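You operate a simulated robot arm through the tools that you are given. There is no shell and no other tool. Be economical: measure what you need, move in short steps, check, and stop when the job is done.

You run a simulated two-armed robot. Do the job below in one go: nothing can be reset, and whatever is moved stays where it is left.

## Task
Pick up the flask with one hand, pass it to the other hand and put it on the top of the side table. Open the small fridge door, put the purple cloth on the middle shelf of the small fridge and shut the door again. Take the white dish and leave it on the top of the steel box. Open the right green door. Any order will do. Set down upright: flask.

The check looks at the end state, three seconds after you hand in, the way a careful person would. Anything else that was tipped, shoved, dropped, spilled or broken makes it a failure. Flat cloth is picked up by pressing the open fingertips on it (5 to 10 N) and closing them slowly along it; thin cloth reads only 2 to 8 mm in the jaws.

## Robot
Two 7-joint arms with fingered hands on one trunk, on a base that drives. Base frame: it is fixed to the floor where the robot stands at the start and does not move with it; the origin is under the middle of the robot, x ahead of it, y to its left, z up; the surface under the hand at the start is at about z = 0.83. Readings come in m, rad, newtons and seconds.
The left shoulder is at the start at [0.07, 0.142, 1.164], the right one opposite. With the tool pointing down near the work surface each hand reaches from about 0.4 to 0.8 m from the robot's upright axis, wherever it stands, measured 20 degrees to its own side. Places, roughly: flask (8x8x21 cm) [0.7, -0.2, 0.9]; middle shelf of the small fridge [2.6, 3.6, 0.5]; purple cloth (11x7x4 cm) [-1.4, 1.1, 0.8]; right green door [0.6, -4.1, 0.3]; small fridge door [2.6, 3.4, 0.7]; top of the side table [2.9, -4.2, 0.8]; top of the steel box [-1.5, -1.3, 1.3]; white dish (21x10x3 cm) [-1.5, 1.3, 0.8]. Payload 3.6 kg a hand.
Tool frame (each hand has its own): the origin (TCP) lies between the finger pads and is the grasp point; the fingertips stand 0.025 m ahead of it; z points along the fingers, y is the line along which they close. The gripper opens to 0.088 m. The gripper's body begins 0.029 m behind the TCP. The gripper is a hand of 5 fingers: y runs from the thumb to the fingers, the wrist lies at [-0.013, -0.097, -0.162] in the tool frame, and closing takes about 1.5 s.
Orientation is that of the tool frame in the base frame, as [roll, pitch, yaw] about the fixed x, y, z axes, in that order (R = Rz(yaw) Ry(pitch) Rx(roll)). With the fingers straight down and the wrist toward the robot, the tool's x, y and z point along [0, 1, 0], [1, 0, 0] and [0, 0, -1] of the base frame.

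## Interface
- The arms move only by the tool play_rows. It takes "left_series", "right_series" or both (then of equal length, played together; a hand with none holds still); each is a list of rows, each a list of 2 entries, a list of its own where there are three numbers: the shift along the base's x, y, z in cm, then the turn, a rotation vector about the base's x, y, z in rad. In form: [[[tx, ty, tz], [wx, wy, wz]], ...]. A call has 1 to 20 rows; each row is the pose to reach, as a shift and turn from the pose commanded when the call began. "left_hand" and "right_hand" are, for a hand that has rows, the opening in per cent of the stroke, from 0 (shut) to 100 (fully open), set as the call begins (left out, the last holds). Each row takes 0.2 s and may step no farther than 0.05 m and 0.15 rad from the row before; otherwise, or with a gripper value out of range, the whole call is refused. A pose out of reach is approached as far as the arm can. The call stops where the force on the tool passes 40 N (or 10 N more than at its start, if that is more) or the arm is blocked; 0.2 s more then pass. The fingers move at their own pace (about 0.072 m/s each) and stop on an object; they squeeze with about 28 N. The grip force told is the motor's: it shows also when the fingers shut on nothing. Time passes only in rows, and 0.2 s behind the last, so rows that repeat a pose let the fingers close. The reply holds the time, the measured pose of the TCP, the force on the tool along the base axes, the opening and the grip force, in the units named above and with some noise, with the torque about the TCP (base axes, N m) and any sound that the robot's microphone picked up.
- Cameras (640 x 400 px; columns grow to the right, rows downward): "scene" is now at [0.1537, -0.0117, 1.3941]; the picture's right is [-0.15, -0.99, 0.00], its down [-0.53, 0.08, -0.84] and it looks along [0.83, -0.13, -0.54] (base axes); focal length 287 px, centre (320, 200). "left" rides on the left gripper at [-0.059, -0.079, -0.105] in its tool frame; the picture's right is [-0.73, -0.32, 0.61], its down [0.62, -0.68, 0.38] and it looks along [0.29, 0.66, 0.70] (tool axes); focal length 234 px, centre (320, 200). "right" rides on the right gripper at [0.059, -0.079, -0.105] in its tool frame; the picture's right is [-0.73, 0.32, -0.61], its down [-0.62, -0.68, 0.38] and it looks along [-0.29, 0.66, 0.70] (tool axes); focal length 234 px, centre (320, 200). There is no depth. A picture from a camera that has moved, and an enlarged one, comes with that camera's place and axes in the base frame and with its lens. The place of the scene camera against the robot may be out by one fixed shift of up to 0.018 m in any direction.
- grab_frame(camera): a new picture of that camera. The clock stands still meanwhile.
- raise_lower(by): slides the trunk up (or, below 0, down) by that many m; the arms and the scene camera ride with it, the base frame stays. It gives what a move gives, with no picture.
- base_move(legs): drives the robot by 1 to 6 legs, each [ahead, left, turn to the left] in m, m and rad, along the robot's own axes; the way and the turn of a leg run together, so that a leg with both is an arc; at most 1.5 m and 3.142 rad a leg. The arms and the cameras ride along, it lands a little off, and it stops where it bumps. It gives what a move gives.
- curl_fingers(index, middle, ring, little, thumb_bend, thumb_turn, hand): sets how far each is bent, from 0 (flat) to 1 (curled in); at 0.3 the hand is open as for a grip, at 0.7 the pads meet at the TCP. One left out holds its place. A second passes; each finger stops where it meets its share of the squeeze, and holds until it gets a number again. A gripper value or a shape takes the hand back. It gives what a move gives, with no picture; readings hold the bend of each and the force on index, middle, ring, little, thumb and palm. thumb_turn goes from beside the hand (0) to across from the fingers (1), as for a grip.
- preshape(shape, hand): the hand has 5 fingers and takes this shape, open, in about a second: jaw (thumb against the fingers, like two jaws); tri (thumb and two fingers); tip (a fingertip pinch); poke (one finger out to press); point (the index stretched); flat (the hand flat); cup (the hand cupped); fist (a fist). The gripper value then closes the fingers along that shape, each until it touches; the sizes above hold for jaw. It gives what a move gives, with no picture.
- pan_tilt(pan, tilt): turns the head with the scene camera to pan (to the left, within 1.501 rad either way) and tilt (down, from -0.506 to 1.204), counted from straight ahead of the robot. It gives what a move gives.
- enlarge(camera, box): a new picture of the part [left, top, right, bottom] of that camera's present view, enlarged. The clock stands still meanwhile.
- close_job(): hands the job in; it is judged then, once.

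Work in short steps. Places have to be worked out from the pictures, the camera data and where the tool is seen: move nearer, look again, correct. Check each grasp and each placing, and mend what went wrong. You have 165 turns and 118 pictures in all, those below and enlarged ones among them. Open the grippers and draw the arms clear of the work before you hand the job in, unless the task says otherwise; then end with one line.

The tools are called after ">>>" by a JSON object that holds its "op" and its "data". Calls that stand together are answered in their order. play_rows: Moves the arms, as the interface text tells. Its arguments: {"type":"object","properties":{"left_series":{"type":"array","items":{"type":"array"}},"left_hand":{"type":"number"},"right_series":{"type":"array","items":{"type":"array"}},"right_hand":{"type":"number"}},"required":[]} The other tools are called the same way: raise_lower (by) slides the trunk up or down; preshape (shape, hand) gives the hand a shape; curl_fingers (index, middle, ring, little, thumb_bend, thumb_turn, hand) moves the fingers one by one; base_move (legs) drives the base; pan_tilt (pan, tilt) turns the head that bears the scene camera; grab_frame (camera) takes a picture; enlarge (camera, box) takes an enlarged picture of a part of a camera's view; close_job () hands the job in.

At the start:

```text
time: 0.0
left_eef_pos: [0.4841, 0.0781, 1.1304]
left_tool_rot: [-3.141, 0.0, 1.571]
left_ft_force: [0.2, -0.5, 0.6]
left_torque: [0.0, 0.02, 0.02]
left_gripper_width: 0.0878
left_finger_force: 0.0
left_shape: jaw
left_bend: [0.3, 0.3, 0.3, 0.3, 0.3, 0.98]
left_finger forces: [0.0, 0.1, 0.0, 0.1, 0.0, 0.0]
right_eef_pos: [0.4365, -0.364, 1.0853]
right_tool_rot: [-3.141, 0.0, 1.571]
right_ft_force: [0.5, 0.1, -0.3]
right_torque: [0.01, -0.02, -0.01]
right_gripper_width: 0.0876
right_finger_force: 0.0
right_shape: jaw
right_bend: [0.3, 0.3, 0.3, 0.3, 0.3, 0.98]
right_finger forces: [0.0, 0.1, 0.0, 0.0, 0.1, 0.1]
trunk travel left (down, up): [-0.7, 0.24]
robot x, y, heading: [0.0033, -0.0006, 0.001]
head pan, tilt: [-0.15, 0.569]
```

scene: 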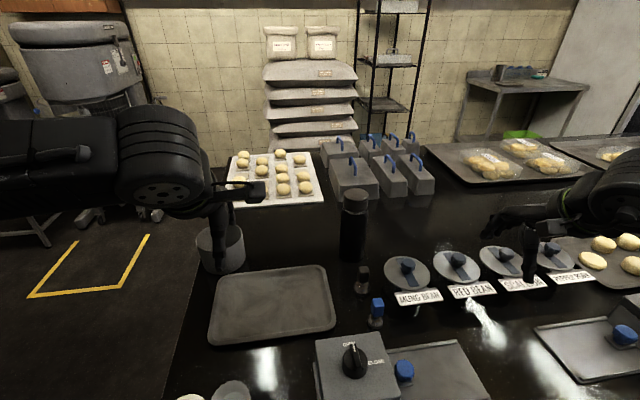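
right: 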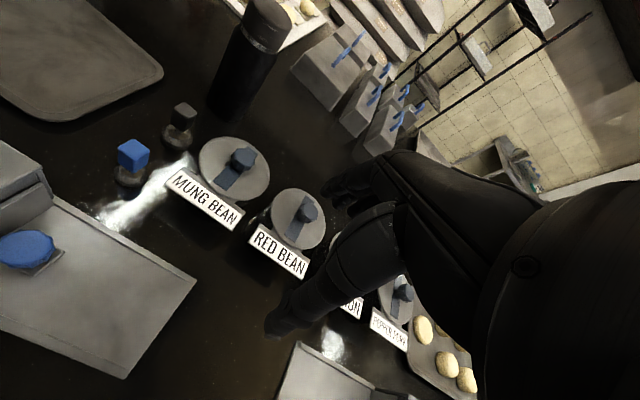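
left: 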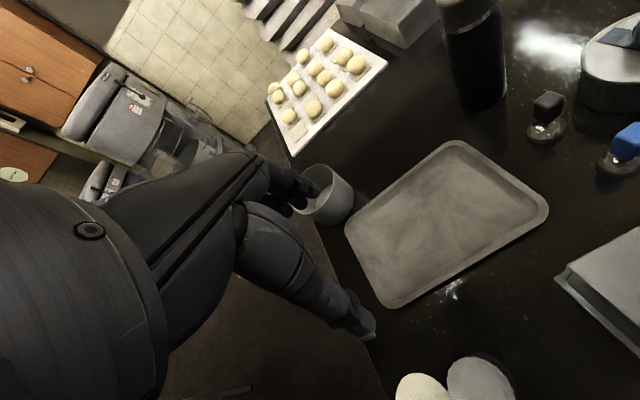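

The flask is the black cylinder near (0.72, -0.19). I'll enlarge it to measure it before I approach.

>>> {"op": "enlarge", "data": {"camera": "scene", "box": [280, 160, 440, 280]}}

>>> {"op": "enlarge", "data": {"camera": "right", "box": [160, 0, 320, 140]}}

```text
3.33 times, centred on (360, 220) of scene
camera zoom: at [0.1537, -0.0117, 1.3941], right [-0.15, -0.99, 0.0], down [-0.53, 0.08, -0.84], along [0.83, -0.13, -0.54], focal length 956 px, centre (187, 133)
```

zoom: 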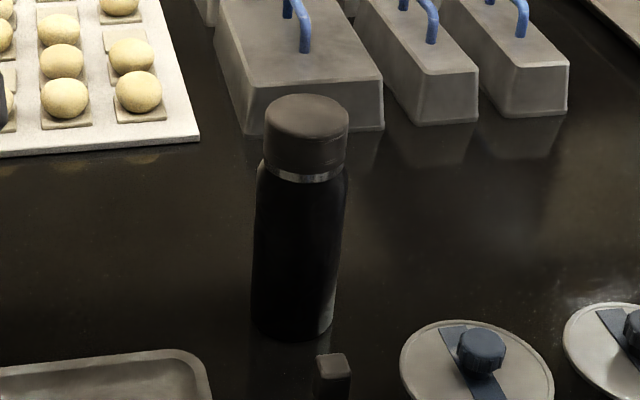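

```text
2.86 times, centred on (240, 70) of right
camera zoom: at [0.3572, -0.3047, 1.1892], right [0.32, -0.73, 0.61], down [-0.68, -0.62, -0.38], along [0.66, -0.29, -0.7], focal length 669 px, centre (549, 571)
```

zoom: 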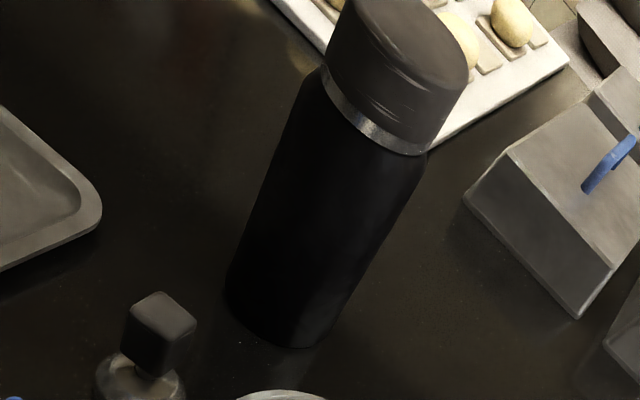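

The cap is about 6.3 cm wide with its top near z = 1.04, centred around (0.715, -0.195). I'll move the right hand above it and check before I descend.

>>> {"op": "play_rows", "data": {"right_series": [[[0, 0, 4], [0, 0, 0]], [[4, 2.4, 6], [0, 0, 0]], [[8, 4.8, 6], [0, 0, 0]], [[12, 7.2, 6], [0, 0, 0]], [[16, 9.6, 6], [0, 0, 0]], [[20, 12, 6], [0, 0, 0]], [[24, 14.5, 6], [0, 0, 0]], [[27.8, 16.9, 6], [0, 0, 0]], [[27.8, 16.9, 6], [0, 0, 0]]], "right_hand": 100}}

>>> {"op": "grab_frame", "data": {"camera": "right"}}

>>> {"op": "grab_frame", "data": {"camera": "scene"}}

```text
refused: row 2 steps farther than a row can; nothing moved
```

```text
112 pictures are left
camera right: at [0.3572, -0.3047, 1.1892], right [0.32, -0.73, 0.61], down [-0.68, -0.62, -0.38], along [0.66, -0.29, -0.7], focal length 234 px, centre (320, 200)
```

right: 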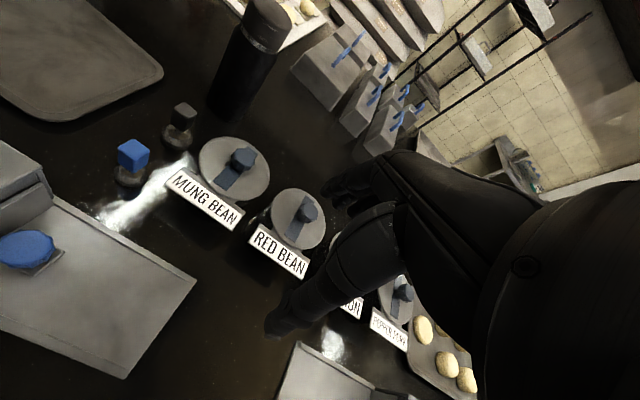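

```text
111 pictures are left
camera scene: at [0.1537, -0.0117, 1.3941], right [-0.15, -0.99, 0.0], down [-0.53, 0.08, -0.84], along [0.83, -0.13, -0.54], focal length 287 px, centre (320, 200)
```

scene: 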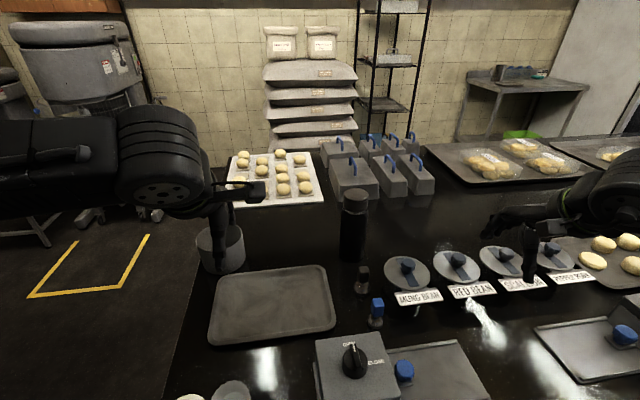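

The second row of that call was too long a step, so I'll replay it with shorter rows.

>>> {"op": "play_rows", "data": {"right_series": [[[0, 0, 4], [0, 0, 0]], [[3.5, 2.1, 6], [0, 0, 0]], [[7.5, 4.5, 6], [0, 0, 0]], [[11.5, 7, 6], [0, 0, 0]], [[15.5, 9.4, 6], [0, 0, 0]], [[19.5, 11.8, 6], [0, 0, 0]], [[23.5, 14.2, 6], [0, 0, 0]], [[27.5, 16.7, 6], [0, 0, 0]], [[27.8, 16.9, 6], [0, 0, 0]]], "right_hand": 100}}

>>> {"op": "grab_frame", "data": {"camera": "right"}}

>>> {"op": "grab_frame", "data": {"camera": "scene"}}

```text
time: 2.0
left_eef_pos: [0.4831, 0.0773, 1.1305]
left_tool_rot: [3.141, 0.001, 1.57]
left_ft_force: [-0.1, -0.9, -0.4]
left_torque: [-0.03, -0.02, 0.0]
left_gripper_width: 0.0877
left_finger_force: 0.1
left_shape: jaw
left_bend: [0.3, 0.3, 0.3, 0.3, 0.3, 0.98]
left_finger forces: [0.0, 0.1, 0.1, 0.1, 0.0, 0.1]
right_eef_pos: [0.7131, -0.1952, 1.1451]
right_tool_rot: [3.141, -0.001, 1.569]
right_ft_force: [-0.6, -0.2, 0.4]
right_torque: [0.03, 0.01, 0.0]
right_gripper_width: 0.0882
right_finger_force: 0.2
right_shape: jaw
right_bend: [0.3, 0.3, 0.3, 0.3, 0.3, 0.98]
right_finger forces: [0.0, 0.0, 0.1, 0.0, 0.0, 0.0]
right hand out of reach, approached as far as the arm can: row 1
trunk travel left (down, up): [-0.7, 0.24]
robot x, y, heading: [0.0024, -0.0035, 0.005]
head pan, tilt: [-0.15, 0.569]
```

```text
110 pictures are left
camera right: at [0.634, -0.1372, 1.2495], right [0.32, -0.73, 0.61], down [-0.68, -0.62, -0.38], along [0.66, -0.29, -0.7], focal length 234 px, centre (320, 200)
```

right: 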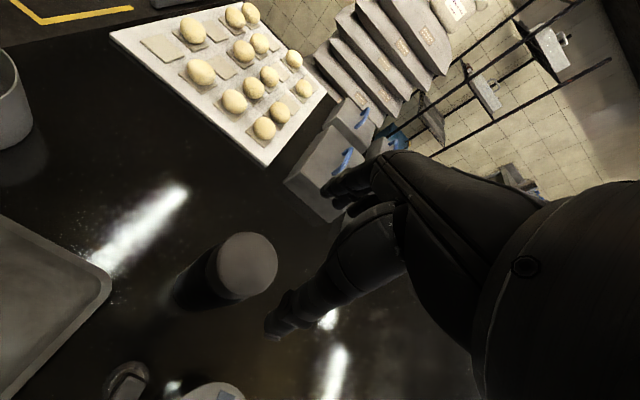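

```text
109 pictures are left
camera scene: at [0.1529, -0.0124, 1.3942], right [-0.15, -0.99, 0.0], down [-0.53, 0.08, -0.84], along [0.83, -0.13, -0.54], focal length 287 px, centre (320, 200)
```

scene: 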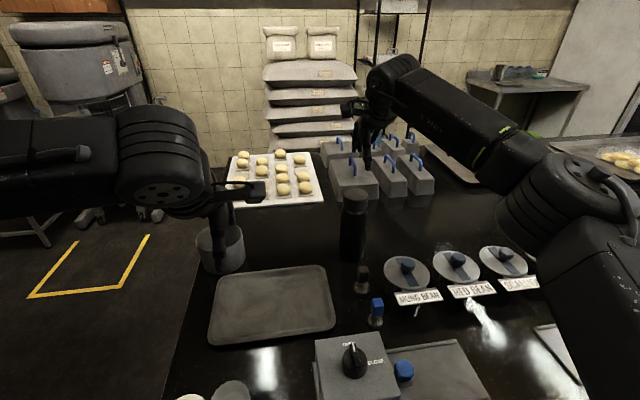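

The wrist camera puts the cap centre at about (0.716, -0.187), which agrees with the scene view. I'll centre on it, descend so the fingers straddle the cap, and close.

>>> {"op": "play_rows", "data": {"right_series": [[[0.3, 0.8, -3], [0, 0, 0]], [[0.3, 0.8, -6], [0, 0, 0]], [[0.3, 0.8, -8], [0, 0, 0]], [[0.3, 0.8, -9.5], [0, 0, 0]], [[0.3, 0.8, -11], [0, 0, 0]], [[0.3, 0.8, -12], [0, 0, 0]], [[0.3, 0.8, -12.5], [0, 0, 0]]]}}

>>> {"op": "grab_frame", "data": {"camera": "right"}}

```text
time: 3.6
left_eef_pos: [0.4842, 0.0775, 1.1303]
left_tool_rot: [3.142, 0.0, 1.572]
left_ft_force: [0.0, -0.2, 0.2]
left_torque: [0.03, 0.0, 0.0]
left_gripper_width: 0.0878
left_finger_force: 0.2
left_shape: jaw
left_bend: [0.3, 0.3, 0.3, 0.3, 0.3, 0.98]
left_finger forces: [0.1, 0.0, 0.0, 0.1, 0.0, 0.0]
right_eef_pos: [0.7185, -0.1877, 1.0199]
right_tool_rot: [-3.14, 0.0, 1.57]
right_ft_force: [-0.2, 0.2, 0.1]
right_torque: [-0.02, 0.0, 0.02]
right_gripper_width: 0.0878
right_finger_force: 0.1
right_shape: jaw
right_bend: [0.3, 0.3, 0.3, 0.3, 0.3, 0.98]
right_finger forces: [0.2, 0.0, 0.1, 0.0, 0.0, 0.0]
trunk travel left (down, up): [-0.7, 0.24]
robot x, y, heading: [-0.0006, 0.0013, -0.0]
head pan, tilt: [-0.15, 0.569]
```

```text
108 pictures are left
camera right: at [0.6387, -0.128, 1.1241], right [0.32, -0.73, 0.61], down [-0.68, -0.62, -0.38], along [0.66, -0.29, -0.7], focal length 234 px, centre (320, 200)
```

right: 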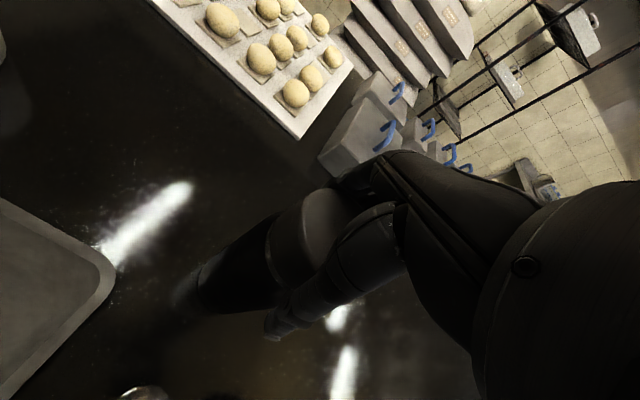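

There was no contact and the cap sits between the thumb and fingers, so I'll close on it.

>>> {"op": "play_rows", "data": {"right_series": [[[0, 0, 0], [0, 0, 0]], [[0, 0, 0], [0, 0, 0]], [[0, 0, 0], [0, 0, 0]], [[0, 0, 0], [0, 0, 0]], [[0, 0, 0], [0, 0, 0]], [[0, 0, 0], [0, 0, 0]], [[0, 0, 0], [0, 0, 0]], [[0, 0, 0], [0, 0, 0]]], "right_hand": 0}}

```text
time: 5.4
left_eef_pos: [0.4839, 0.0789, 1.1308]
left_tool_rot: [-3.141, -0.001, 1.571]
left_ft_force: [1.0, 0.8, 0.3]
left_torque: [-0.03, 0.03, -0.04]
left_gripper_width: 0.0876
left_finger_force: 0.0
left_shape: jaw
left_bend: [0.3, 0.3, 0.3, 0.3, 0.3, 0.98]
left_finger forces: [0.0, 0.0, 0.0, 0.1, 0.0, 0.0]
right_eef_pos: [0.7173, -0.1874, 1.0203]
right_tool_rot: [3.141, 0.002, 1.57]
right_ft_force: [0.1, 0.3, -0.2]
right_torque: [0.01, 0.0, 0.03]
right_gripper_width: 0.0536
right_finger_force: 27.8
right_shape: jaw
right_bend: [0.28, 0.38, 0.39, 0.42, 0.67, 1.0]
right_finger forces: [13.2, 7.6, 3.3, 0.0, 25.1, 0.1]
trunk travel left (down, up): [-0.7, 0.24]
robot x, y, heading: [-0.0038, 0.0013, -0.001]
head pan, tilt: [-0.15, 0.569]
```

It grips at 25 N. I'll lift it 12 cm straight up and check that it comes along.

>>> {"op": "play_rows", "data": {"right_series": [[[0, 0, 1], [0, 0, 0]], [[0, 0, 3], [0, 0, 0]], [[0, 0, 6], [0, 0, 0]], [[0, 0, 9], [0, 0, 0]], [[0, 0, 12], [0, 0, 0]], [[0, 0, 12], [0, 0, 0]]]}}

>>> {"op": "grab_frame", "data": {"camera": "scene"}}

```text
time: 6.8
left_eef_pos: [0.4849, 0.0771, 1.1293]
left_tool_rot: [-3.139, -0.001, 1.571]
left_ft_force: [0.3, -0.5, 0.5]
left_torque: [0.0, 0.0, 0.0]
left_gripper_width: 0.0875
left_finger_force: 0.0
left_shape: jaw
left_bend: [0.3, 0.3, 0.3, 0.3, 0.3, 0.98]
left_finger forces: [0.0, 0.0, 0.0, 0.0, 0.1, 0.1]
right_eef_pos: [0.7187, -0.1861, 1.1389]
right_tool_rot: [-3.139, -0.001, 1.571]
right_ft_force: [0.0, -0.4, -4.8]
right_torque: [0.04, 0.01, -0.01]
right_gripper_width: 0.0534
right_finger_force: 28.1
right_shape: jaw
right_bend: [0.28, 0.38, 0.39, 0.42, 0.67, 0.99]
right_finger forces: [13.5, 7.7, 3.4, 0.1, 25.1, 0.0]
trunk travel left (down, up): [-0.7, 0.24]
robot x, y, heading: [0.0009, 0.0052, 0.005]
head pan, tilt: [-0.15, 0.569]
```

```text
107 pictures are left
camera scene: at [0.1553, -0.0122, 1.3939], right [-0.15, -0.99, 0.0], down [-0.53, 0.08, -0.84], along [0.83, -0.13, -0.54], focal length 287 px, centre (320, 200)
```

scene: 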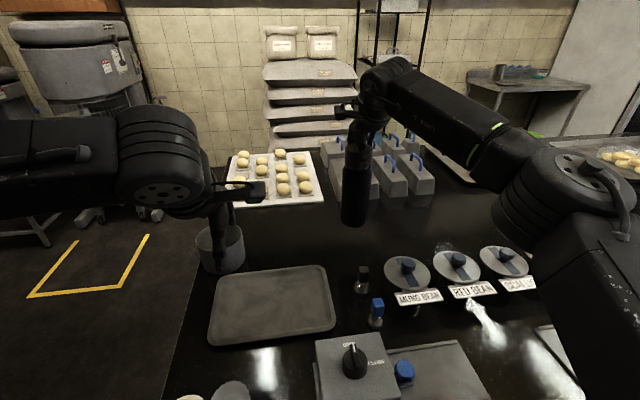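

The flask is held, at about 0.5 kg. I'll bring it to (0.62, -0.10) while the left hand turns its fingers to point right, next to the lower body.

>>> {"op": "play_rows", "data": {"right_series": [[[-1, 0.8, 0], [0, 0, 0]], [[-2, 1.6, 0], [0, 0, 0]], [[-3, 2.4, 0], [0, 0, 0]], [[-4, 3.2, 0], [0, 0, 0]], [[-5, 4, 0], [0, 0, 0]], [[-6, 4.8, 0], [0, 0, 0]], [[-7, 5.6, 0], [0, 0, 0]], [[-8, 6.4, 0], [0, 0, 0]], [[-9, 7.4, 0], [0, 0, 0]], [[-9.9, 8.6, 0], [0, 0, 0]], [[-9.9, 8.6, 0], [0, 0, 0]], [[-9.9, 8.6, 0], [0, 0, 0]]], "left_series": [[[1, 1, 0], [-0.14, 0, 0]], [[2, 2, 0], [-0.28, 0, 0]], [[3, 2, 0], [-0.42, 0, 0]], [[4, 2, -1], [-0.56, 0, 0]], [[5, 2, -2], [-0.7, 0, 0]], [[6, 2, -3], [-0.84, 0, 0]], [[8, 2, -4], [-0.98, 0, 0]], [[10, 1, -5.5], [-1.12, 0, 0]], [[12, 0, -7], [-1.26, 0, 0]], [[13, -1, -8.5], [-1.4, 0, 0]], [[13.5, -1.8, -9.5], [-1.54, 0, 0]], [[13.5, -1.8, -10], [-1.571, 0, 0]]], "left_hand": 100}}

>>> {"op": "grab_frame", "data": {"camera": "left"}}

>>> {"op": "grab_frame", "data": {"camera": "scene"}}

```text
time: 9.4
left_eef_pos: [0.6199, 0.0615, 1.0305]
left_tool_rot: [0.742, 1.57, -0.826]
left_ft_force: [-0.5, 0.8, 0.5]
left_torque: [0.01, 0.01, 0.03]
left_gripper_width: 0.0876
left_finger_force: 0.1
left_shape: jaw
left_bend: [0.3, 0.3, 0.3, 0.3, 0.3, 0.98]
left_finger forces: [0.0, 0.0, 0.0, 0.0, 0.0, 0.1]
right_eef_pos: [0.6172, -0.1013, 1.1401]
right_tool_rot: [-3.14, 0.0, 1.571]
right_ft_force: [-0.7, 0.5, -5.3]
right_torque: [0.0, 0.02, 0.0]
right_gripper_width: 0.0534
right_finger_force: 28.1
right_shape: jaw
right_bend: [0.28, 0.38, 0.39, 0.42, 0.67, 0.99]
right_finger forces: [13.7, 7.7, 3.5, 0.0, 25.0, 0.1]
trunk travel left (down, up): [-0.7, 0.24]
robot x, y, heading: [0.0011, 0.0048, -0.0]
head pan, tilt: [-0.15, 0.569]
```

```text
106 pictures are left
camera left: at [0.5419, 0.1673, 1.0869], right [-0.32, -0.61, 0.73], down [-0.68, -0.39, -0.62], along [0.66, -0.7, -0.29], focal length 234 px, centre (320, 200)
```

left: 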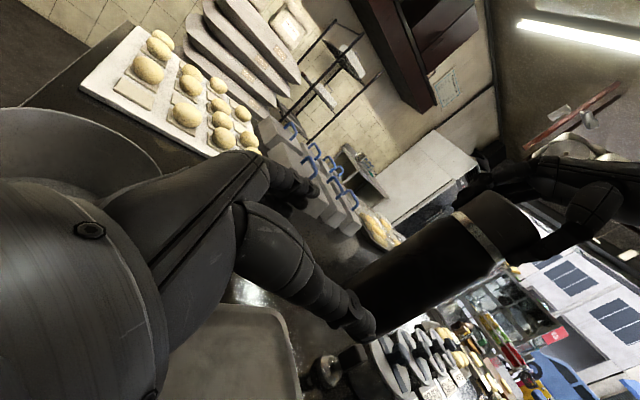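

```text
105 pictures are left
camera scene: at [0.1546, -0.0114, 1.394], right [-0.15, -0.99, 0.0], down [-0.53, 0.08, -0.84], along [0.83, -0.13, -0.54], focal length 287 px, centre (320, 200)
```

scene: 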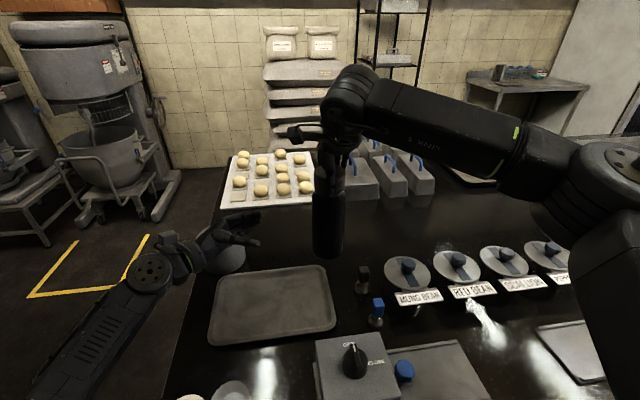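

The flask axis is near (0.617, -0.10). I'll slide the left hand in along -y until the fingers straddle the body.

>>> {"op": "play_rows", "data": {"left_series": [[[0, -3, 0], [0, 0, 0]], [[-0.1, -6, 0], [0, 0, 0]], [[-0.1, -8, 0], [0, 0, 0]], [[-0.1, -9.5, 0], [0, 0, 0]], [[-0.1, -11, 0], [0, 0, 0]], [[-0.1, -12, 0], [0, 0, 0]], [[-0.1, -13, 0], [0, 0, 0]]]}}

>>> {"op": "grab_frame", "data": {"camera": "left"}}

>>> {"op": "grab_frame", "data": {"camera": "scene"}}

```text
time: 11.0
left_eef_pos: [0.6191, -0.0718, 1.0298]
left_tool_rot: [-1.815, 1.569, 2.898]
left_ft_force: [-0.2, 0.0, -0.1]
left_torque: [-0.01, -0.02, 0.01]
left_gripper_width: 0.0878
left_finger_force: 0.1
left_shape: jaw
left_bend: [0.3, 0.3, 0.3, 0.3, 0.3, 0.98]
left_finger forces: [0.1, 0.0, 0.0, 0.0, 0.0, 0.0]
right_eef_pos: [0.6178, -0.1017, 1.1394]
right_tool_rot: [-3.139, -0.002, 1.57]
right_ft_force: [-0.4, -0.9, -5.2]
right_torque: [0.03, 0.03, 0.02]
right_gripper_width: 0.0533
right_finger_force: 28.1
right_shape: jaw
right_bend: [0.28, 0.38, 0.39, 0.42, 0.67, 0.99]
right_finger forces: [13.7, 7.7, 3.5, 0.0, 25.0, 0.0]
trunk travel left (down, up): [-0.7, 0.24]
robot x, y, heading: [0.0008, -0.0007, -0.001]
head pan, tilt: [-0.15, 0.569]
```

```text
104 pictures are left
camera left: at [0.5403, 0.0356, 1.088], right [-0.32, -0.61, 0.73], down [-0.68, -0.38, -0.62], along [0.66, -0.7, -0.29], focal length 234 px, centre (320, 200)
```

left: 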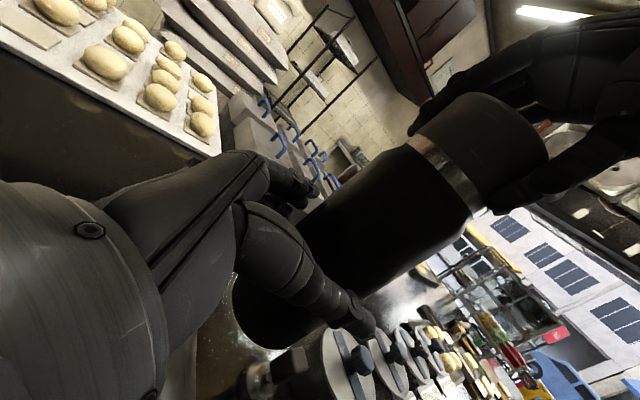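

```text
103 pictures are left
camera scene: at [0.1548, -0.0122, 1.394], right [-0.15, -0.99, 0.0], down [-0.53, 0.08, -0.84], along [0.83, -0.13, -0.54], focal length 287 px, centre (320, 200)
```

scene: 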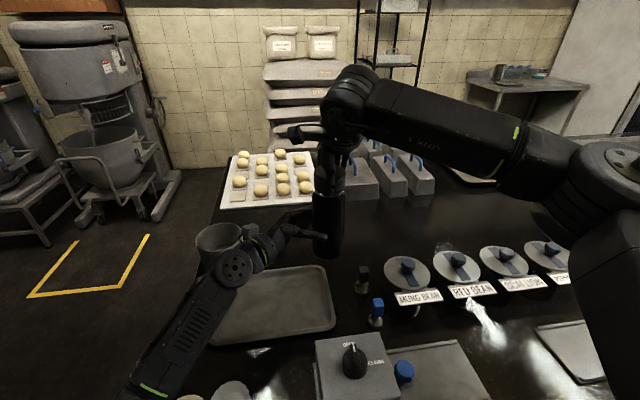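

The fingers straddle the body without contact. I'll go 1.4 cm further and close the left hand slowly.

>>> {"op": "play_rows", "data": {"left_series": [[[-0.1, -0.7, 0], [0, 0, 0]], [[-0.1, -1.4, 0], [0, 0, 0]], [[-0.1, -1.4, 0], [0, 0, 0]]]}}

>>> {"op": "play_rows", "data": {"left_series": [[[0, 0, 0], [0, 0, 0]], [[0, 0, 0], [0, 0, 0]], [[0, 0, 0], [0, 0, 0]], [[0, 0, 0], [0, 0, 0]], [[0, 0, 0], [0, 0, 0]], [[0, 0, 0], [0, 0, 0]], [[0, 0, 0], [0, 0, 0]]], "left_hand": 0}}

>>> {"op": "grab_frame", "data": {"camera": "left"}}

```text
time: 11.8
left_eef_pos: [0.6184, -0.0832, 1.0301]
left_tool_rot: [-1.255, 1.569, -2.824]
left_ft_force: [0.2, -0.9, -0.4]
left_torque: [0.01, 0.01, 0.02]
left_gripper_width: 0.0877
left_finger_force: 0.0
left_shape: jaw
left_bend: [0.3, 0.3, 0.3, 0.3, 0.3, 0.98]
left_finger forces: [0.0, 0.1, 0.0, 0.0, 0.1, 0.1]
right_eef_pos: [0.6178, -0.1016, 1.139]
right_tool_rot: [-3.14, 0.001, 1.571]
right_ft_force: [-0.4, 0.3, -4.2]
right_torque: [-0.01, -0.02, 0.01]
right_gripper_width: 0.0531
right_finger_force: 27.9
right_shape: jaw
right_bend: [0.28, 0.38, 0.39, 0.42, 0.67, 0.99]
right_finger forces: [13.7, 7.6, 3.5, 0.0, 24.9, 0.1]
trunk travel left (down, up): [-0.7, 0.24]
robot x, y, heading: [-0.0002, 0.0026, 0.001]
head pan, tilt: [-0.15, 0.569]
```

```text
time: 13.4
left_eef_pos: [0.6181, -0.0834, 1.0306]
left_tool_rot: [-1.642, 1.569, 3.071]
left_ft_force: [0.9, -0.8, -1.1]
left_torque: [0.01, -0.11, -0.03]
left_gripper_width: 0.0632
left_finger_force: 28.0
left_shape: jaw
left_bend: [0.27, 0.35, 0.32, 0.35, 0.6, 0.99]
left_finger forces: [13.4, 7.4, 3.4, 1.7, 25.1, 0.0]
right_eef_pos: [0.6176, -0.1008, 1.1392]
right_tool_rot: [-3.14, 0.0, 1.57]
right_ft_force: [-1.0, 0.2, -4.2]
right_torque: [0.06, 0.2, 0.08]
right_gripper_width: 0.0536
right_finger_force: 27.5
right_shape: jaw
right_bend: [0.28, 0.38, 0.39, 0.42, 0.67, 0.99]
right_finger forces: [13.7, 8.0, 3.7, 0.0, 26.0, 0.0]
trunk travel left (down, up): [-0.7, 0.24]
robot x, y, heading: [-0.0028, -0.0028, -0.001]
head pan, tilt: [-0.15, 0.569]
```

```text
102 pictures are left
camera left: at [0.5391, 0.0223, 1.0883], right [-0.32, -0.61, 0.73], down [-0.68, -0.38, -0.62], along [0.66, -0.7, -0.29], focal length 234 px, centre (320, 200)
```

left: 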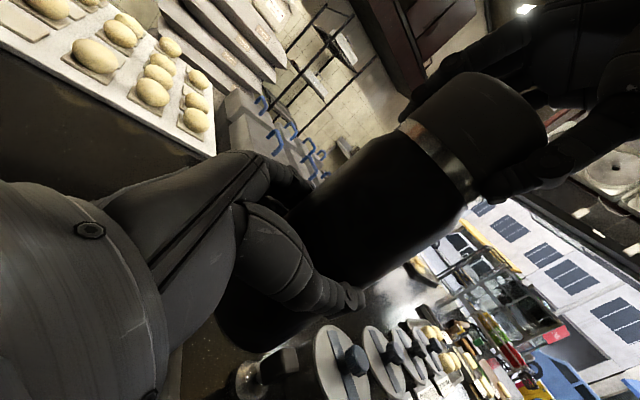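

Both hands now hold it firmly. I'll open the right hand, let it settle, and then raise it clear of the cap.

>>> {"op": "play_rows", "data": {"right_series": [[[0, 0, 0], [0, 0, 0]], [[0, 0, 0], [0, 0, 0]], [[0, 0, 0], [0, 0, 0]], [[0, 0, 0], [0, 0, 0]], [[0, 0, 0], [0, 0, 0]], [[0, 0, 0], [0, 0, 0]]], "right_hand": 100}}

>>> {"op": "play_rows", "data": {"right_series": [[[0, 0, 2], [0, 0, 0]], [[0, 0, 5], [0, 0, 0]], [[0, 0, 8], [0, 0, 0]], [[0, -3, 9], [0, 0, 0]], [[0, -7, 9], [0, 0, 0]], [[0, -11, 9], [0, 0, 0]], [[-2, -15, 9], [0, 0, 0]], [[-5, -18, 9], [0, 0, 0]]]}}

>>> {"op": "grab_frame", "data": {"camera": "scene"}}

```text
time: 14.8
left_eef_pos: [0.6176, -0.0836, 1.0305]
left_tool_rot: [-1.734, 1.568, 2.978]
left_ft_force: [-0.1, -0.8, 0.4]
left_torque: [0.13, 0.0, 0.02]
left_gripper_width: 0.0632
left_finger_force: 28.2
left_shape: jaw
left_bend: [0.27, 0.35, 0.32, 0.36, 0.6, 1.0]
left_finger forces: [13.6, 7.4, 3.4, 1.9, 26.1, 0.0]
right_eef_pos: [0.617, -0.1012, 1.1393]
right_tool_rot: [-3.14, 0.0, 1.571]
right_ft_force: [0.7, 0.2, 0.0]
right_torque: [-0.01, -0.02, 0.0]
right_gripper_width: 0.0876
right_finger_force: 0.0
right_shape: jaw
right_bend: [0.3, 0.3, 0.3, 0.3, 0.3, 0.98]
right_finger forces: [0.1, 0.0, 0.0, 0.1, 0.1, 0.0]
trunk travel left (down, up): [-0.7, 0.24]
robot x, y, heading: [0.0026, -0.0016, -0.004]
head pan, tilt: [-0.15, 0.569]
```

```text
time: 16.6
left_eef_pos: [0.6161, -0.0843, 1.0315]
left_tool_rot: [2.85, 1.569, 1.278]
left_ft_force: [0.3, 0.2, -0.2]
left_torque: [0.09, 0.06, 0.01]
left_gripper_width: 0.0632
left_finger_force: 27.7
left_shape: jaw
left_bend: [0.27, 0.35, 0.32, 0.36, 0.6, 1.0]
left_finger forces: [13.7, 7.4, 3.3, 2.0, 26.2, 0.1]
right_eef_pos: [0.5642, -0.2831, 1.2303]
right_tool_rot: [-3.141, -0.002, 1.572]
right_ft_force: [-0.1, -0.1, 0.0]
right_torque: [-0.01, 0.0, 0.0]
right_gripper_width: 0.0874
right_finger_force: 0.0
right_shape: jaw
right_bend: [0.3, 0.3, 0.3, 0.3, 0.3, 0.98]
right_finger forces: [0.0, 0.0, 0.0, 0.0, 0.0, 0.1]
trunk travel left (down, up): [-0.7, 0.24]
robot x, y, heading: [0.0023, 0.0049, 0.003]
head pan, tilt: [-0.15, 0.569]
```

```text
101 pictures are left
camera scene: at [0.1526, -0.0134, 1.3942], right [-0.15, -0.99, 0.0], down [-0.53, 0.08, -0.84], along [0.83, -0.13, -0.54], focal length 287 px, centre (320, 200)
```

scene: 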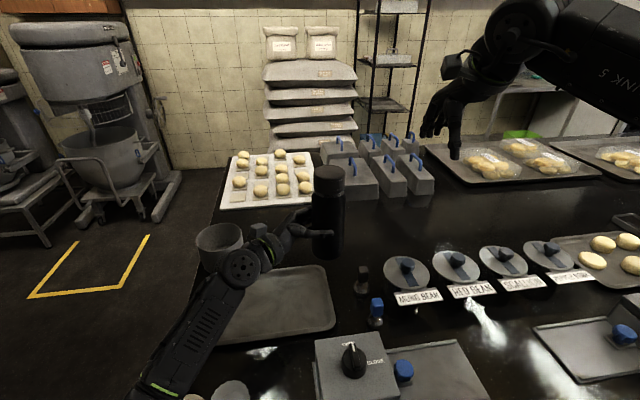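

The left hand holds the flask upright. I'll lift it away from the table and pull both arms in, then look around to plan the drive.

>>> {"op": "play_rows", "data": {"left_series": [[[0, 0, 3], [0, 0, 0]], [[-1, 1, 6], [0, 0, 0]], [[-4, 3, 8], [0, 0, 0]], [[-8, 5, 8], [0, 0, 0]], [[-12, 7, 8], [0, 0, 0]], [[-15, 9, 8], [0, 0, 0]]], "right_series": [[[0, 0, 0], [0, 0, 0]], [[-2, -1, -1], [0, 0, 0]], [[-5, -3, -2], [0, 0, 0]], [[-8, -4, -3], [0, 0, 0]], [[-11, -5, -4], [0, 0, 0]], [[-13, -5, -5], [0, 0, 0]]]}}

>>> {"op": "pan_tilt", "data": {"pan": -1.3, "tilt": 0.4}}

>>> {"op": "grab_frame", "data": {"camera": "scene"}}

>>> {"op": "pan_tilt", "data": {"pan": 1.3, "tilt": 0.4}}

>>> {"op": "grab_frame", "data": {"camera": "scene"}}

```text
time: 18.0
left_eef_pos: [0.4664, 0.0091, 1.1104]
left_tool_rot: [-0.354, 1.569, -1.926]
left_ft_force: [0.1, 0.7, -4.7]
left_torque: [0.12, 0.05, 0.03]
left_gripper_width: 0.0631
left_finger_force: 28.1
left_shape: jaw
left_bend: [0.27, 0.35, 0.32, 0.36, 0.6, 1.0]
left_finger forces: [13.8, 7.5, 3.4, 1.7, 26.4, 0.0]
right_eef_pos: [0.4356, -0.3309, 1.1795]
right_tool_rot: [-3.141, 0.001, 1.569]
right_ft_force: [0.0, 0.9, 0.7]
right_torque: [-0.03, -0.02, 0.02]
right_gripper_width: 0.0875
right_finger_force: 0.0
right_shape: jaw
right_bend: [0.3, 0.3, 0.3, 0.3, 0.3, 0.98]
right_finger forces: [0.0, 0.0, 0.1, 0.0, 0.0, 0.1]
trunk travel left (down, up): [-0.7, 0.24]
robot x, y, heading: [0.0009, 0.0018, -0.006]
head pan, tilt: [-0.15, 0.569]
```

```text
time: 19.4
left_eef_pos: [0.469, 0.008, 1.1092]
left_tool_rot: [-1.108, 1.57, -2.68]
left_ft_force: [0.2, 1.0, -5.4]
left_torque: [0.06, 0.01, -0.02]
left_gripper_width: 0.0629
left_finger_force: 28.5
left_shape: jaw
left_bend: [0.27, 0.35, 0.32, 0.36, 0.6, 1.0]
left_finger forces: [13.8, 7.6, 3.4, 1.7, 26.3, 0.1]
right_eef_pos: [0.4388, -0.3311, 1.1802]
right_tool_rot: [-3.14, 0.0, 1.571]
right_ft_force: [0.1, 0.4, 0.7]
right_torque: [0.02, 0.0, 0.0]
right_gripper_width: 0.0877
right_finger_force: 0.0
right_shape: jaw
right_bend: [0.3, 0.3, 0.3, 0.3, 0.3, 0.98]
right_finger forces: [0.0, 0.1, 0.1, 0.0, 0.0, 0.0]
trunk travel left (down, up): [-0.7, 0.24]
robot x, y, heading: [-0.0025, -0.0015, 0.002]
head pan, tilt: [-1.3, 0.4]
```

```text
100 pictures are left
camera scene: at [0.091, -0.0876, 1.4095], right [-0.96, -0.27, 0.0], down [-0.1, 0.38, -0.92], along [0.25, -0.89, -0.39], focal length 287 px, centre (320, 200)
```

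scene: 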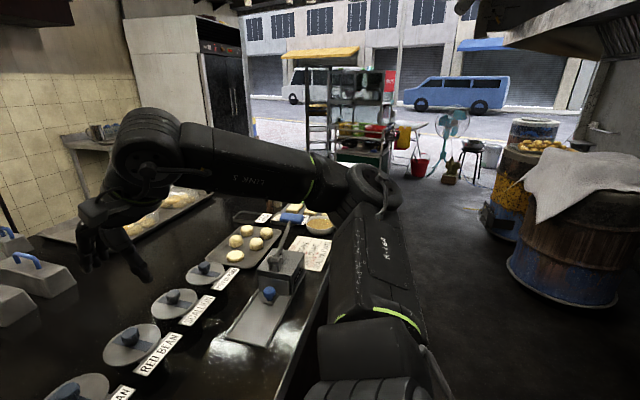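

```text
time: 21.7
left_eef_pos: [0.4684, 0.009, 1.1097]
left_tool_rot: [0.487, 1.569, -1.085]
left_ft_force: [0.4, 0.2, -5.1]
left_torque: [0.12, -0.01, 0.0]
left_gripper_width: 0.0632
left_finger_force: 28.0
left_shape: jaw
left_bend: [0.27, 0.35, 0.32, 0.36, 0.6, 1.0]
left_finger forces: [13.8, 7.6, 3.4, 1.7, 26.3, 0.0]
right_eef_pos: [0.4367, -0.3318, 1.1786]
right_tool_rot: [3.141, -0.001, 1.57]
right_ft_force: [-0.1, -0.3, -0.5]
right_torque: [0.03, 0.03, 0.02]
right_gripper_width: 0.0876
right_finger_force: 0.1
right_shape: jaw
right_bend: [0.3, 0.3, 0.3, 0.3, 0.3, 0.98]
right_finger forces: [0.1, 0.0, 0.0, 0.0, 0.1, 0.0]
trunk travel left (down, up): [-0.7, 0.24]
robot x, y, heading: [-0.0011, -0.0024, -0.0]
head pan, tilt: [1.3, 0.4]
```

```text
99 pictures are left
camera scene: at [0.0909, 0.0909, 1.4095], right [0.96, -0.27, 0.0], down [-0.1, -0.37, -0.92], along [0.25, 0.89, -0.39], focal length 287 px, centre (320, 200)
```

scene: 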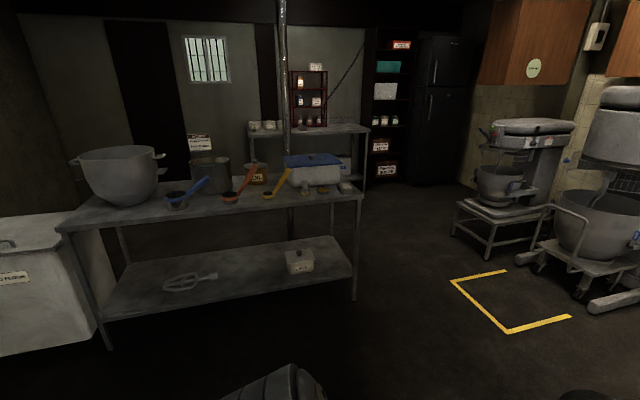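

The flask's weight now reads on the left wrist. To the right there is an aisle past the table to a green cabinet, so I'll back up, turn right and look that way.

>>> {"op": "base_move", "data": {"legs": [[-0.45, 0, 0], [0, 0, -1.571]]}}

>>> {"op": "pan_tilt", "data": {"pan": 0.15, "tilt": 0.3}}

>>> {"op": "grab_frame", "data": {"camera": "scene"}}

```text
time: 26.8
left_eef_pos: [-0.1466, -0.3748, 1.102]
left_tool_rot: [-1.427, 1.554, 2.363]
left_ft_force: [0.1, -0.9, -5.2]
left_torque: [0.09, -0.1, 0.0]
left_gripper_width: 0.0631
left_finger_force: 27.9
left_shape: jaw
left_bend: [0.27, 0.36, 0.33, 0.36, 0.59, 1.0]
left_finger forces: [14.6, 7.8, 3.6, 1.9, 27.5, 0.0]
right_eef_pos: [-0.4393, -0.5564, 1.1723]
right_tool_rot: [-3.125, -0.002, 0.644]
right_ft_force: [0.8, -0.3, -0.2]
right_torque: [0.02, -0.01, -0.01]
right_gripper_width: 0.0877
right_finger_force: 0.1
right_shape: jaw
right_bend: [0.3, 0.3, 0.3, 0.3, 0.3, 0.98]
right_finger forces: [0.1, 0.1, 0.0, 0.0, 0.1, 0.0]
trunk travel left (down, up): [-0.7, 0.24]
robot x, y, heading: [-0.4431, -0.0029, -0.92]
head pan, tilt: [1.3, 0.4]
stopped in leg 2: the robot was blocked; the commanded pose is now the measured one
```

```text
time: 28.1
left_eef_pos: [-0.1476, -0.377, 1.1043]
left_tool_rot: [-1.031, 1.556, 2.755]
left_ft_force: [-0.2, -0.4, -4.7]
left_torque: [0.07, -0.05, -0.02]
left_gripper_width: 0.0627
left_finger_force: 27.7
left_shape: jaw
left_bend: [0.27, 0.36, 0.33, 0.36, 0.59, 1.0]
left_finger forces: [14.5, 7.7, 3.7, 1.7, 27.5, 0.1]
right_eef_pos: [-0.4378, -0.5558, 1.1742]
right_tool_rot: [-3.125, 0.006, 0.643]
right_ft_force: [0.0, 0.6, 0.2]
right_torque: [0.01, -0.04, -0.01]
right_gripper_width: 0.0877
right_finger_force: 0.0
right_shape: jaw
right_bend: [0.3, 0.3, 0.3, 0.3, 0.3, 0.98]
right_finger forces: [0.1, 0.0, 0.0, 0.1, 0.1, 0.0]
trunk travel left (down, up): [-0.7, 0.24]
robot x, y, heading: [-0.4506, -0.002, -0.922]
head pan, tilt: [0.15, 0.3]
```

```text
98 pictures are left
camera scene: at [-0.3187, -0.1126, 1.4177], right [-0.7, -0.71, 0.01], down [-0.22, 0.21, -0.95], along [0.68, -0.67, -0.31], focal length 287 px, centre (320, 200)
```

scene: 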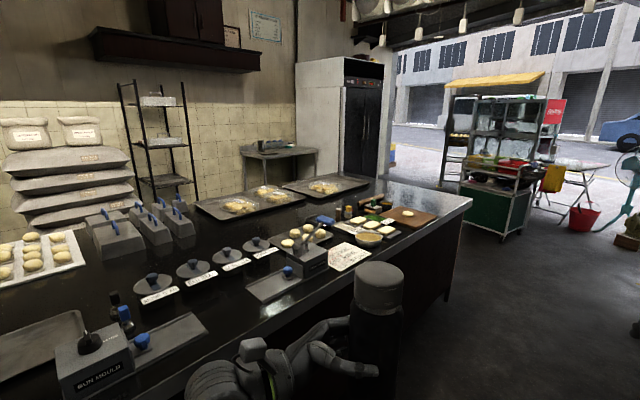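

The turn was blocked at heading -0.92, so I need to see what it touched. I'll look to both sides.

>>> {"op": "pan_tilt", "data": {"pan": -1.45, "tilt": 0.6}}

>>> {"op": "grab_frame", "data": {"camera": "scene"}}

>>> {"op": "pan_tilt", "data": {"pan": 1.1, "tilt": 0.7}}

>>> {"op": "grab_frame", "data": {"camera": "scene"}}

```text
time: 29.8
left_eef_pos: [-0.1465, -0.3752, 1.1036]
left_tool_rot: [-1.085, 1.557, 2.701]
left_ft_force: [-0.3, 0.5, -5.6]
left_torque: [0.04, -0.07, 0.04]
left_gripper_width: 0.0629
left_finger_force: 28.1
left_shape: jaw
left_bend: [0.27, 0.36, 0.33, 0.36, 0.59, 1.0]
left_finger forces: [14.5, 7.8, 3.5, 1.7, 27.5, 0.0]
right_eef_pos: [-0.4379, -0.5553, 1.175]
right_tool_rot: [-3.126, 0.004, 0.64]
right_ft_force: [0.3, -0.2, -0.5]
right_torque: [-0.01, -0.04, 0.01]
right_gripper_width: 0.0881
right_finger_force: 0.1
right_shape: jaw
right_bend: [0.3, 0.3, 0.3, 0.3, 0.3, 0.98]
right_finger forces: [0.1, 0.1, 0.1, 0.1, 0.1, 0.0]
trunk travel left (down, up): [-0.7, 0.24]
robot x, y, heading: [-0.449, -0.0005, -0.929]
head pan, tilt: [-1.45, 0.6]
```

```text
97 pictures are left
camera scene: at [-0.4493, -0.1066, 1.3911], right [-0.69, 0.72, 0.01], down [0.4, 0.39, -0.83], along [-0.6, -0.57, -0.56], focal length 287 px, centre (320, 200)
```

scene: 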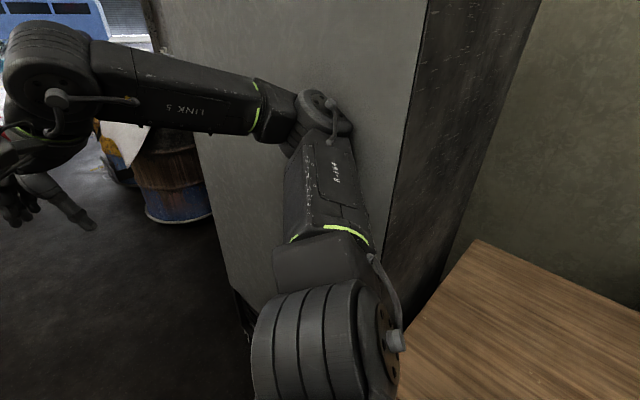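

```text
time: 32.1
left_eef_pos: [-0.1469, -0.3746, 1.1021]
left_tool_rot: [-1.099, 1.555, 2.687]
left_ft_force: [0.4, -0.3, -3.9]
left_torque: [0.07, -0.1, -0.02]
left_gripper_width: 0.0628
left_finger_force: 28.3
left_shape: jaw
left_bend: [0.27, 0.36, 0.33, 0.36, 0.59, 1.0]
left_finger forces: [14.7, 7.8, 3.7, 1.8, 27.5, 0.0]
right_eef_pos: [-0.4388, -0.5542, 1.1752]
right_tool_rot: [-3.125, 0.006, 0.639]
right_ft_force: [-0.1, 1.0, -0.2]
right_torque: [0.0, -0.02, -0.02]
right_gripper_width: 0.0878
right_finger_force: 0.0
right_shape: jaw
right_bend: [0.3, 0.3, 0.3, 0.3, 0.3, 0.98]
right_finger forces: [0.0, 0.0, 0.0, 0.1, 0.0, 0.1]
trunk travel left (down, up): [-0.7, 0.24]
robot x, y, heading: [-0.4457, 0.0016, -0.929]
head pan, tilt: [1.1, 0.7]
```

```text
96 pictures are left
camera scene: at [-0.3019, -0.0308, 1.3807], right [0.17, -0.99, -0.01], down [-0.65, -0.11, -0.76], along [0.74, 0.13, -0.65], focal length 287 px, centre (320, 200)
```

scene: 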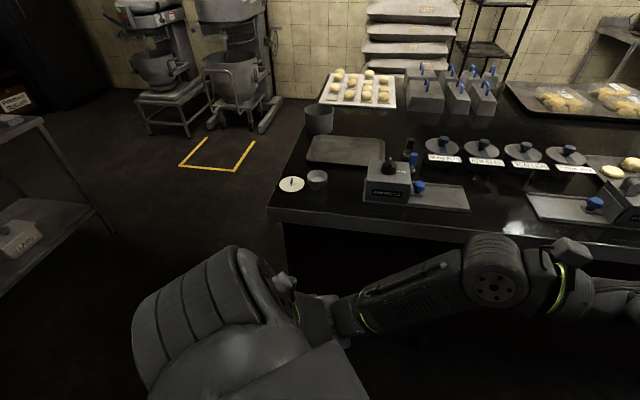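

The right elbow brushed a tall steel column on the right. I'll move off it, turn back to face ahead, and sidestep down the aisle instead, since the base can drive sideways.

>>> {"op": "base_move", "data": {"legs": [[0, 0.2, 0], [0, 0, 0.93], [0, -1.5, 0], [0, -0.9, 0]]}}

>>> {"op": "pan_tilt", "data": {"pan": -0.75, "tilt": 0.3}}

>>> {"op": "grab_frame", "data": {"camera": "scene"}}

```text
time: 47.5
left_eef_pos: [0.2047, -2.2699, 1.1089]
left_tool_rot: [-2.775, 1.568, 1.949]
left_ft_force: [-0.1, -0.9, -5.9]
left_torque: [0.09, -0.02, 0.02]
left_gripper_width: 0.0628
left_finger_force: 28.0
left_shape: jaw
left_bend: [0.27, 0.36, 0.33, 0.36, 0.6, 1.0]
left_finger forces: [14.3, 7.4, 3.4, 1.7, 26.6, 0.1]
right_eef_pos: [0.1765, -2.6104, 1.1782]
right_tool_rot: [-3.137, -0.003, 1.58]
right_ft_force: [-0.4, 0.9, -0.2]
right_torque: [0.0, 0.01, -0.02]
right_gripper_width: 0.088
right_finger_force: 0.0
right_shape: jaw
right_bend: [0.3, 0.3, 0.3, 0.3, 0.3, 0.98]
right_finger forces: [0.0, 0.0, 0.0, 0.0, 0.1, 0.0]
trunk travel left (down, up): [-0.7, 0.24]
robot x, y, heading: [-0.2658, -2.2827, 0.008]
head pan, tilt: [1.1, 0.7]
```

```text
time: 49.3
left_eef_pos: [0.2046, -2.2688, 1.1088]
left_tool_rot: [-2.723, 1.568, 2.002]
left_ft_force: [-0.4, 0.1, -4.9]
left_torque: [0.09, -0.01, 0.01]
left_gripper_width: 0.063
left_finger_force: 27.4
left_shape: jaw
left_bend: [0.27, 0.36, 0.33, 0.36, 0.6, 1.0]
left_finger forces: [14.2, 7.5, 3.4, 1.6, 26.5, 0.0]
right_eef_pos: [0.1755, -2.6098, 1.1774]
right_tool_rot: [-3.137, -0.005, 1.579]
right_ft_force: [-0.1, -0.5, 0.4]
right_torque: [0.01, -0.03, -0.01]
right_gripper_width: 0.0877
right_finger_force: 0.1
right_shape: jaw
right_bend: [0.3, 0.3, 0.3, 0.3, 0.3, 0.98]
right_finger forces: [0.1, 0.1, 0.0, 0.0, 0.0, 0.1]
trunk travel left (down, up): [-0.7, 0.24]
robot x, y, heading: [-0.2652, -2.2832, 0.01]
head pan, tilt: [-0.75, 0.3]
```

```text
95 pictures are left
camera scene: at [-0.1295, -2.343, 1.4187], right [-0.67, -0.74, 0.0], down [-0.22, 0.2, -0.96], along [0.71, -0.64, -0.3], focal length 287 px, centre (320, 200)
```

scene: 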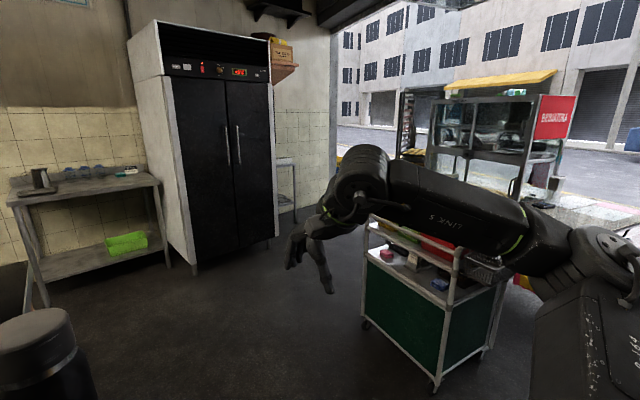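

The side table is the small one beside the black upright fridge, and the cart with the green panels is at about (0.3–0.9, -3.6 to -4.05). I'll drive forward between the table and the cart, then look at the side table.

>>> {"op": "base_move", "data": {"legs": [[0, -0.4, 0], [1.5, 0, 0], [0.35, 0, 0]]}}

>>> {"op": "pan_tilt", "data": {"pan": -0.9, "tilt": 0.35}}

>>> {"op": "grab_frame", "data": {"camera": "scene"}}

```text
time: 60.9
left_eef_pos: [2.0913, -2.6268, 1.1094]
left_tool_rot: [-3.124, 1.569, 1.61]
left_ft_force: [-0.1, -0.3, -5.6]
left_torque: [0.11, -0.01, -0.02]
left_gripper_width: 0.0631
left_finger_force: 28.0
left_shape: jaw
left_bend: [0.27, 0.36, 0.33, 0.36, 0.6, 1.0]
left_finger forces: [14.1, 7.5, 3.4, 1.7, 26.5, 0.1]
right_eef_pos: [2.0666, -2.9684, 1.1781]
right_tool_rot: [-3.137, -0.003, 1.589]
right_ft_force: [0.3, -0.4, -0.9]
right_torque: [-0.01, 0.04, -0.01]
right_gripper_width: 0.0878
right_finger_force: 0.0
right_shape: jaw
right_bend: [0.3, 0.3, 0.3, 0.3, 0.3, 0.98]
right_finger forces: [0.0, 0.0, 0.0, 0.1, 0.1, 0.1]
trunk travel left (down, up): [-0.7, 0.24]
robot x, y, heading: [1.6266, -2.6459, 0.019]
head pan, tilt: [-0.75, 0.3]
```

```text
time: 61.5
left_eef_pos: [2.0922, -2.6269, 1.1078]
left_tool_rot: [-1.875, 1.566, 2.858]
left_ft_force: [-0.2, -1.1, -5.0]
left_torque: [0.11, 0.01, -0.01]
left_gripper_width: 0.0627
left_finger_force: 27.9
left_shape: jaw
left_bend: [0.27, 0.36, 0.33, 0.36, 0.6, 1.0]
left_finger forces: [14.2, 7.4, 3.5, 1.7, 26.6, 0.1]
right_eef_pos: [2.0673, -2.9673, 1.177]
right_tool_rot: [-3.136, -0.002, 1.591]
right_ft_force: [-0.2, 0.7, -0.2]
right_torque: [0.01, 0.0, 0.03]
right_gripper_width: 0.088
right_finger_force: 0.0
right_shape: jaw
right_bend: [0.3, 0.3, 0.3, 0.3, 0.3, 0.98]
right_finger forces: [0.0, 0.0, 0.0, 0.1, 0.0, 0.0]
trunk travel left (down, up): [-0.7, 0.24]
robot x, y, heading: [1.6227, -2.6435, 0.017]
head pan, tilt: [-0.901, 0.351]
```

```text
94 pictures are left
camera scene: at [1.7493, -2.7137, 1.414], right [-0.77, -0.64, 0.0], down [-0.22, 0.26, -0.94], along [0.6, -0.72, -0.34], focal length 287 px, centre (320, 200)
```

scene: 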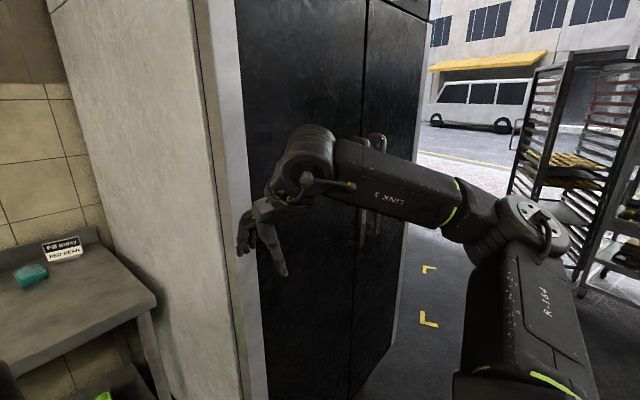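

The fridge's front face is at about x = 2.33, for y from -3.0 to -4.0, and the side table lies just beyond it. I'll back up slightly and sidestep to y ≈ -4.1, then look.

>>> {"op": "base_move", "data": {"legs": [[-0.13, 0, -0.017], [0, -1.48, 0]]}}

>>> {"op": "pan_tilt", "data": {"pan": -0.1, "tilt": 0.4}}

>>> {"op": "grab_frame", "data": {"camera": "scene"}}

```text
time: 69.7
left_eef_pos: [1.9813, -4.0988, 1.1092]
left_tool_rot: [-1.922, 1.568, 2.816]
left_ft_force: [-0.3, 0.3, -5.1]
left_torque: [0.1, 0.01, -0.02]
left_gripper_width: 0.0627
left_finger_force: 28.1
left_shape: jaw
left_bend: [0.27, 0.36, 0.33, 0.36, 0.6, 1.0]
left_finger forces: [14.2, 7.5, 3.5, 1.8, 26.6, 0.0]
right_eef_pos: [1.9576, -4.44, 1.1777]
right_tool_rot: [-3.134, -0.004, 1.592]
right_ft_force: [0.3, 0.6, -0.5]
right_torque: [-0.01, 0.01, 0.02]
right_gripper_width: 0.0881
right_finger_force: 0.0
right_shape: jaw
right_bend: [0.3, 0.3, 0.3, 0.3, 0.3, 0.98]
right_finger forces: [0.0, 0.0, 0.1, 0.1, 0.0, 0.0]
trunk travel left (down, up): [-0.7, 0.24]
robot x, y, heading: [1.5157, -4.1202, 0.022]
head pan, tilt: [-0.901, 0.351]
```

```text
time: 70.9
left_eef_pos: [1.9825, -4.0991, 1.1073]
left_tool_rot: [-2.046, 1.568, 2.69]
left_ft_force: [0.1, -0.1, -5.0]
left_torque: [0.1, -0.02, 0.01]
left_gripper_width: 0.0629
left_finger_force: 28.3
left_shape: jaw
left_bend: [0.27, 0.36, 0.33, 0.36, 0.6, 1.0]
left_finger forces: [14.2, 7.5, 3.3, 1.7, 26.5, 0.0]
right_eef_pos: [1.9573, -4.4412, 1.1769]
right_tool_rot: [-3.135, -0.004, 1.591]
right_ft_force: [0.4, -0.3, -0.2]
right_torque: [0.01, 0.01, 0.01]
right_gripper_width: 0.0878
right_finger_force: 0.0
right_shape: jaw
right_bend: [0.3, 0.3, 0.3, 0.3, 0.3, 0.98]
right_finger forces: [0.0, 0.0, 0.0, 0.0, 0.0, 0.0]
trunk travel left (down, up): [-0.7, 0.24]
robot x, y, heading: [1.5127, -4.1141, 0.026]
head pan, tilt: [-0.099, 0.4]
```

```text
93 pictures are left
camera scene: at [1.6717, -4.1225, 1.4095], right [-0.08, -1.0, 0.0], down [-0.39, 0.03, -0.92], along [0.92, -0.07, -0.39], focal length 287 px, centre (320, 200)
```

scene: 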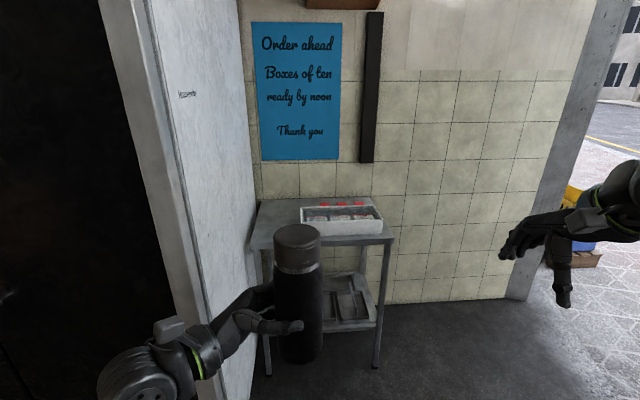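

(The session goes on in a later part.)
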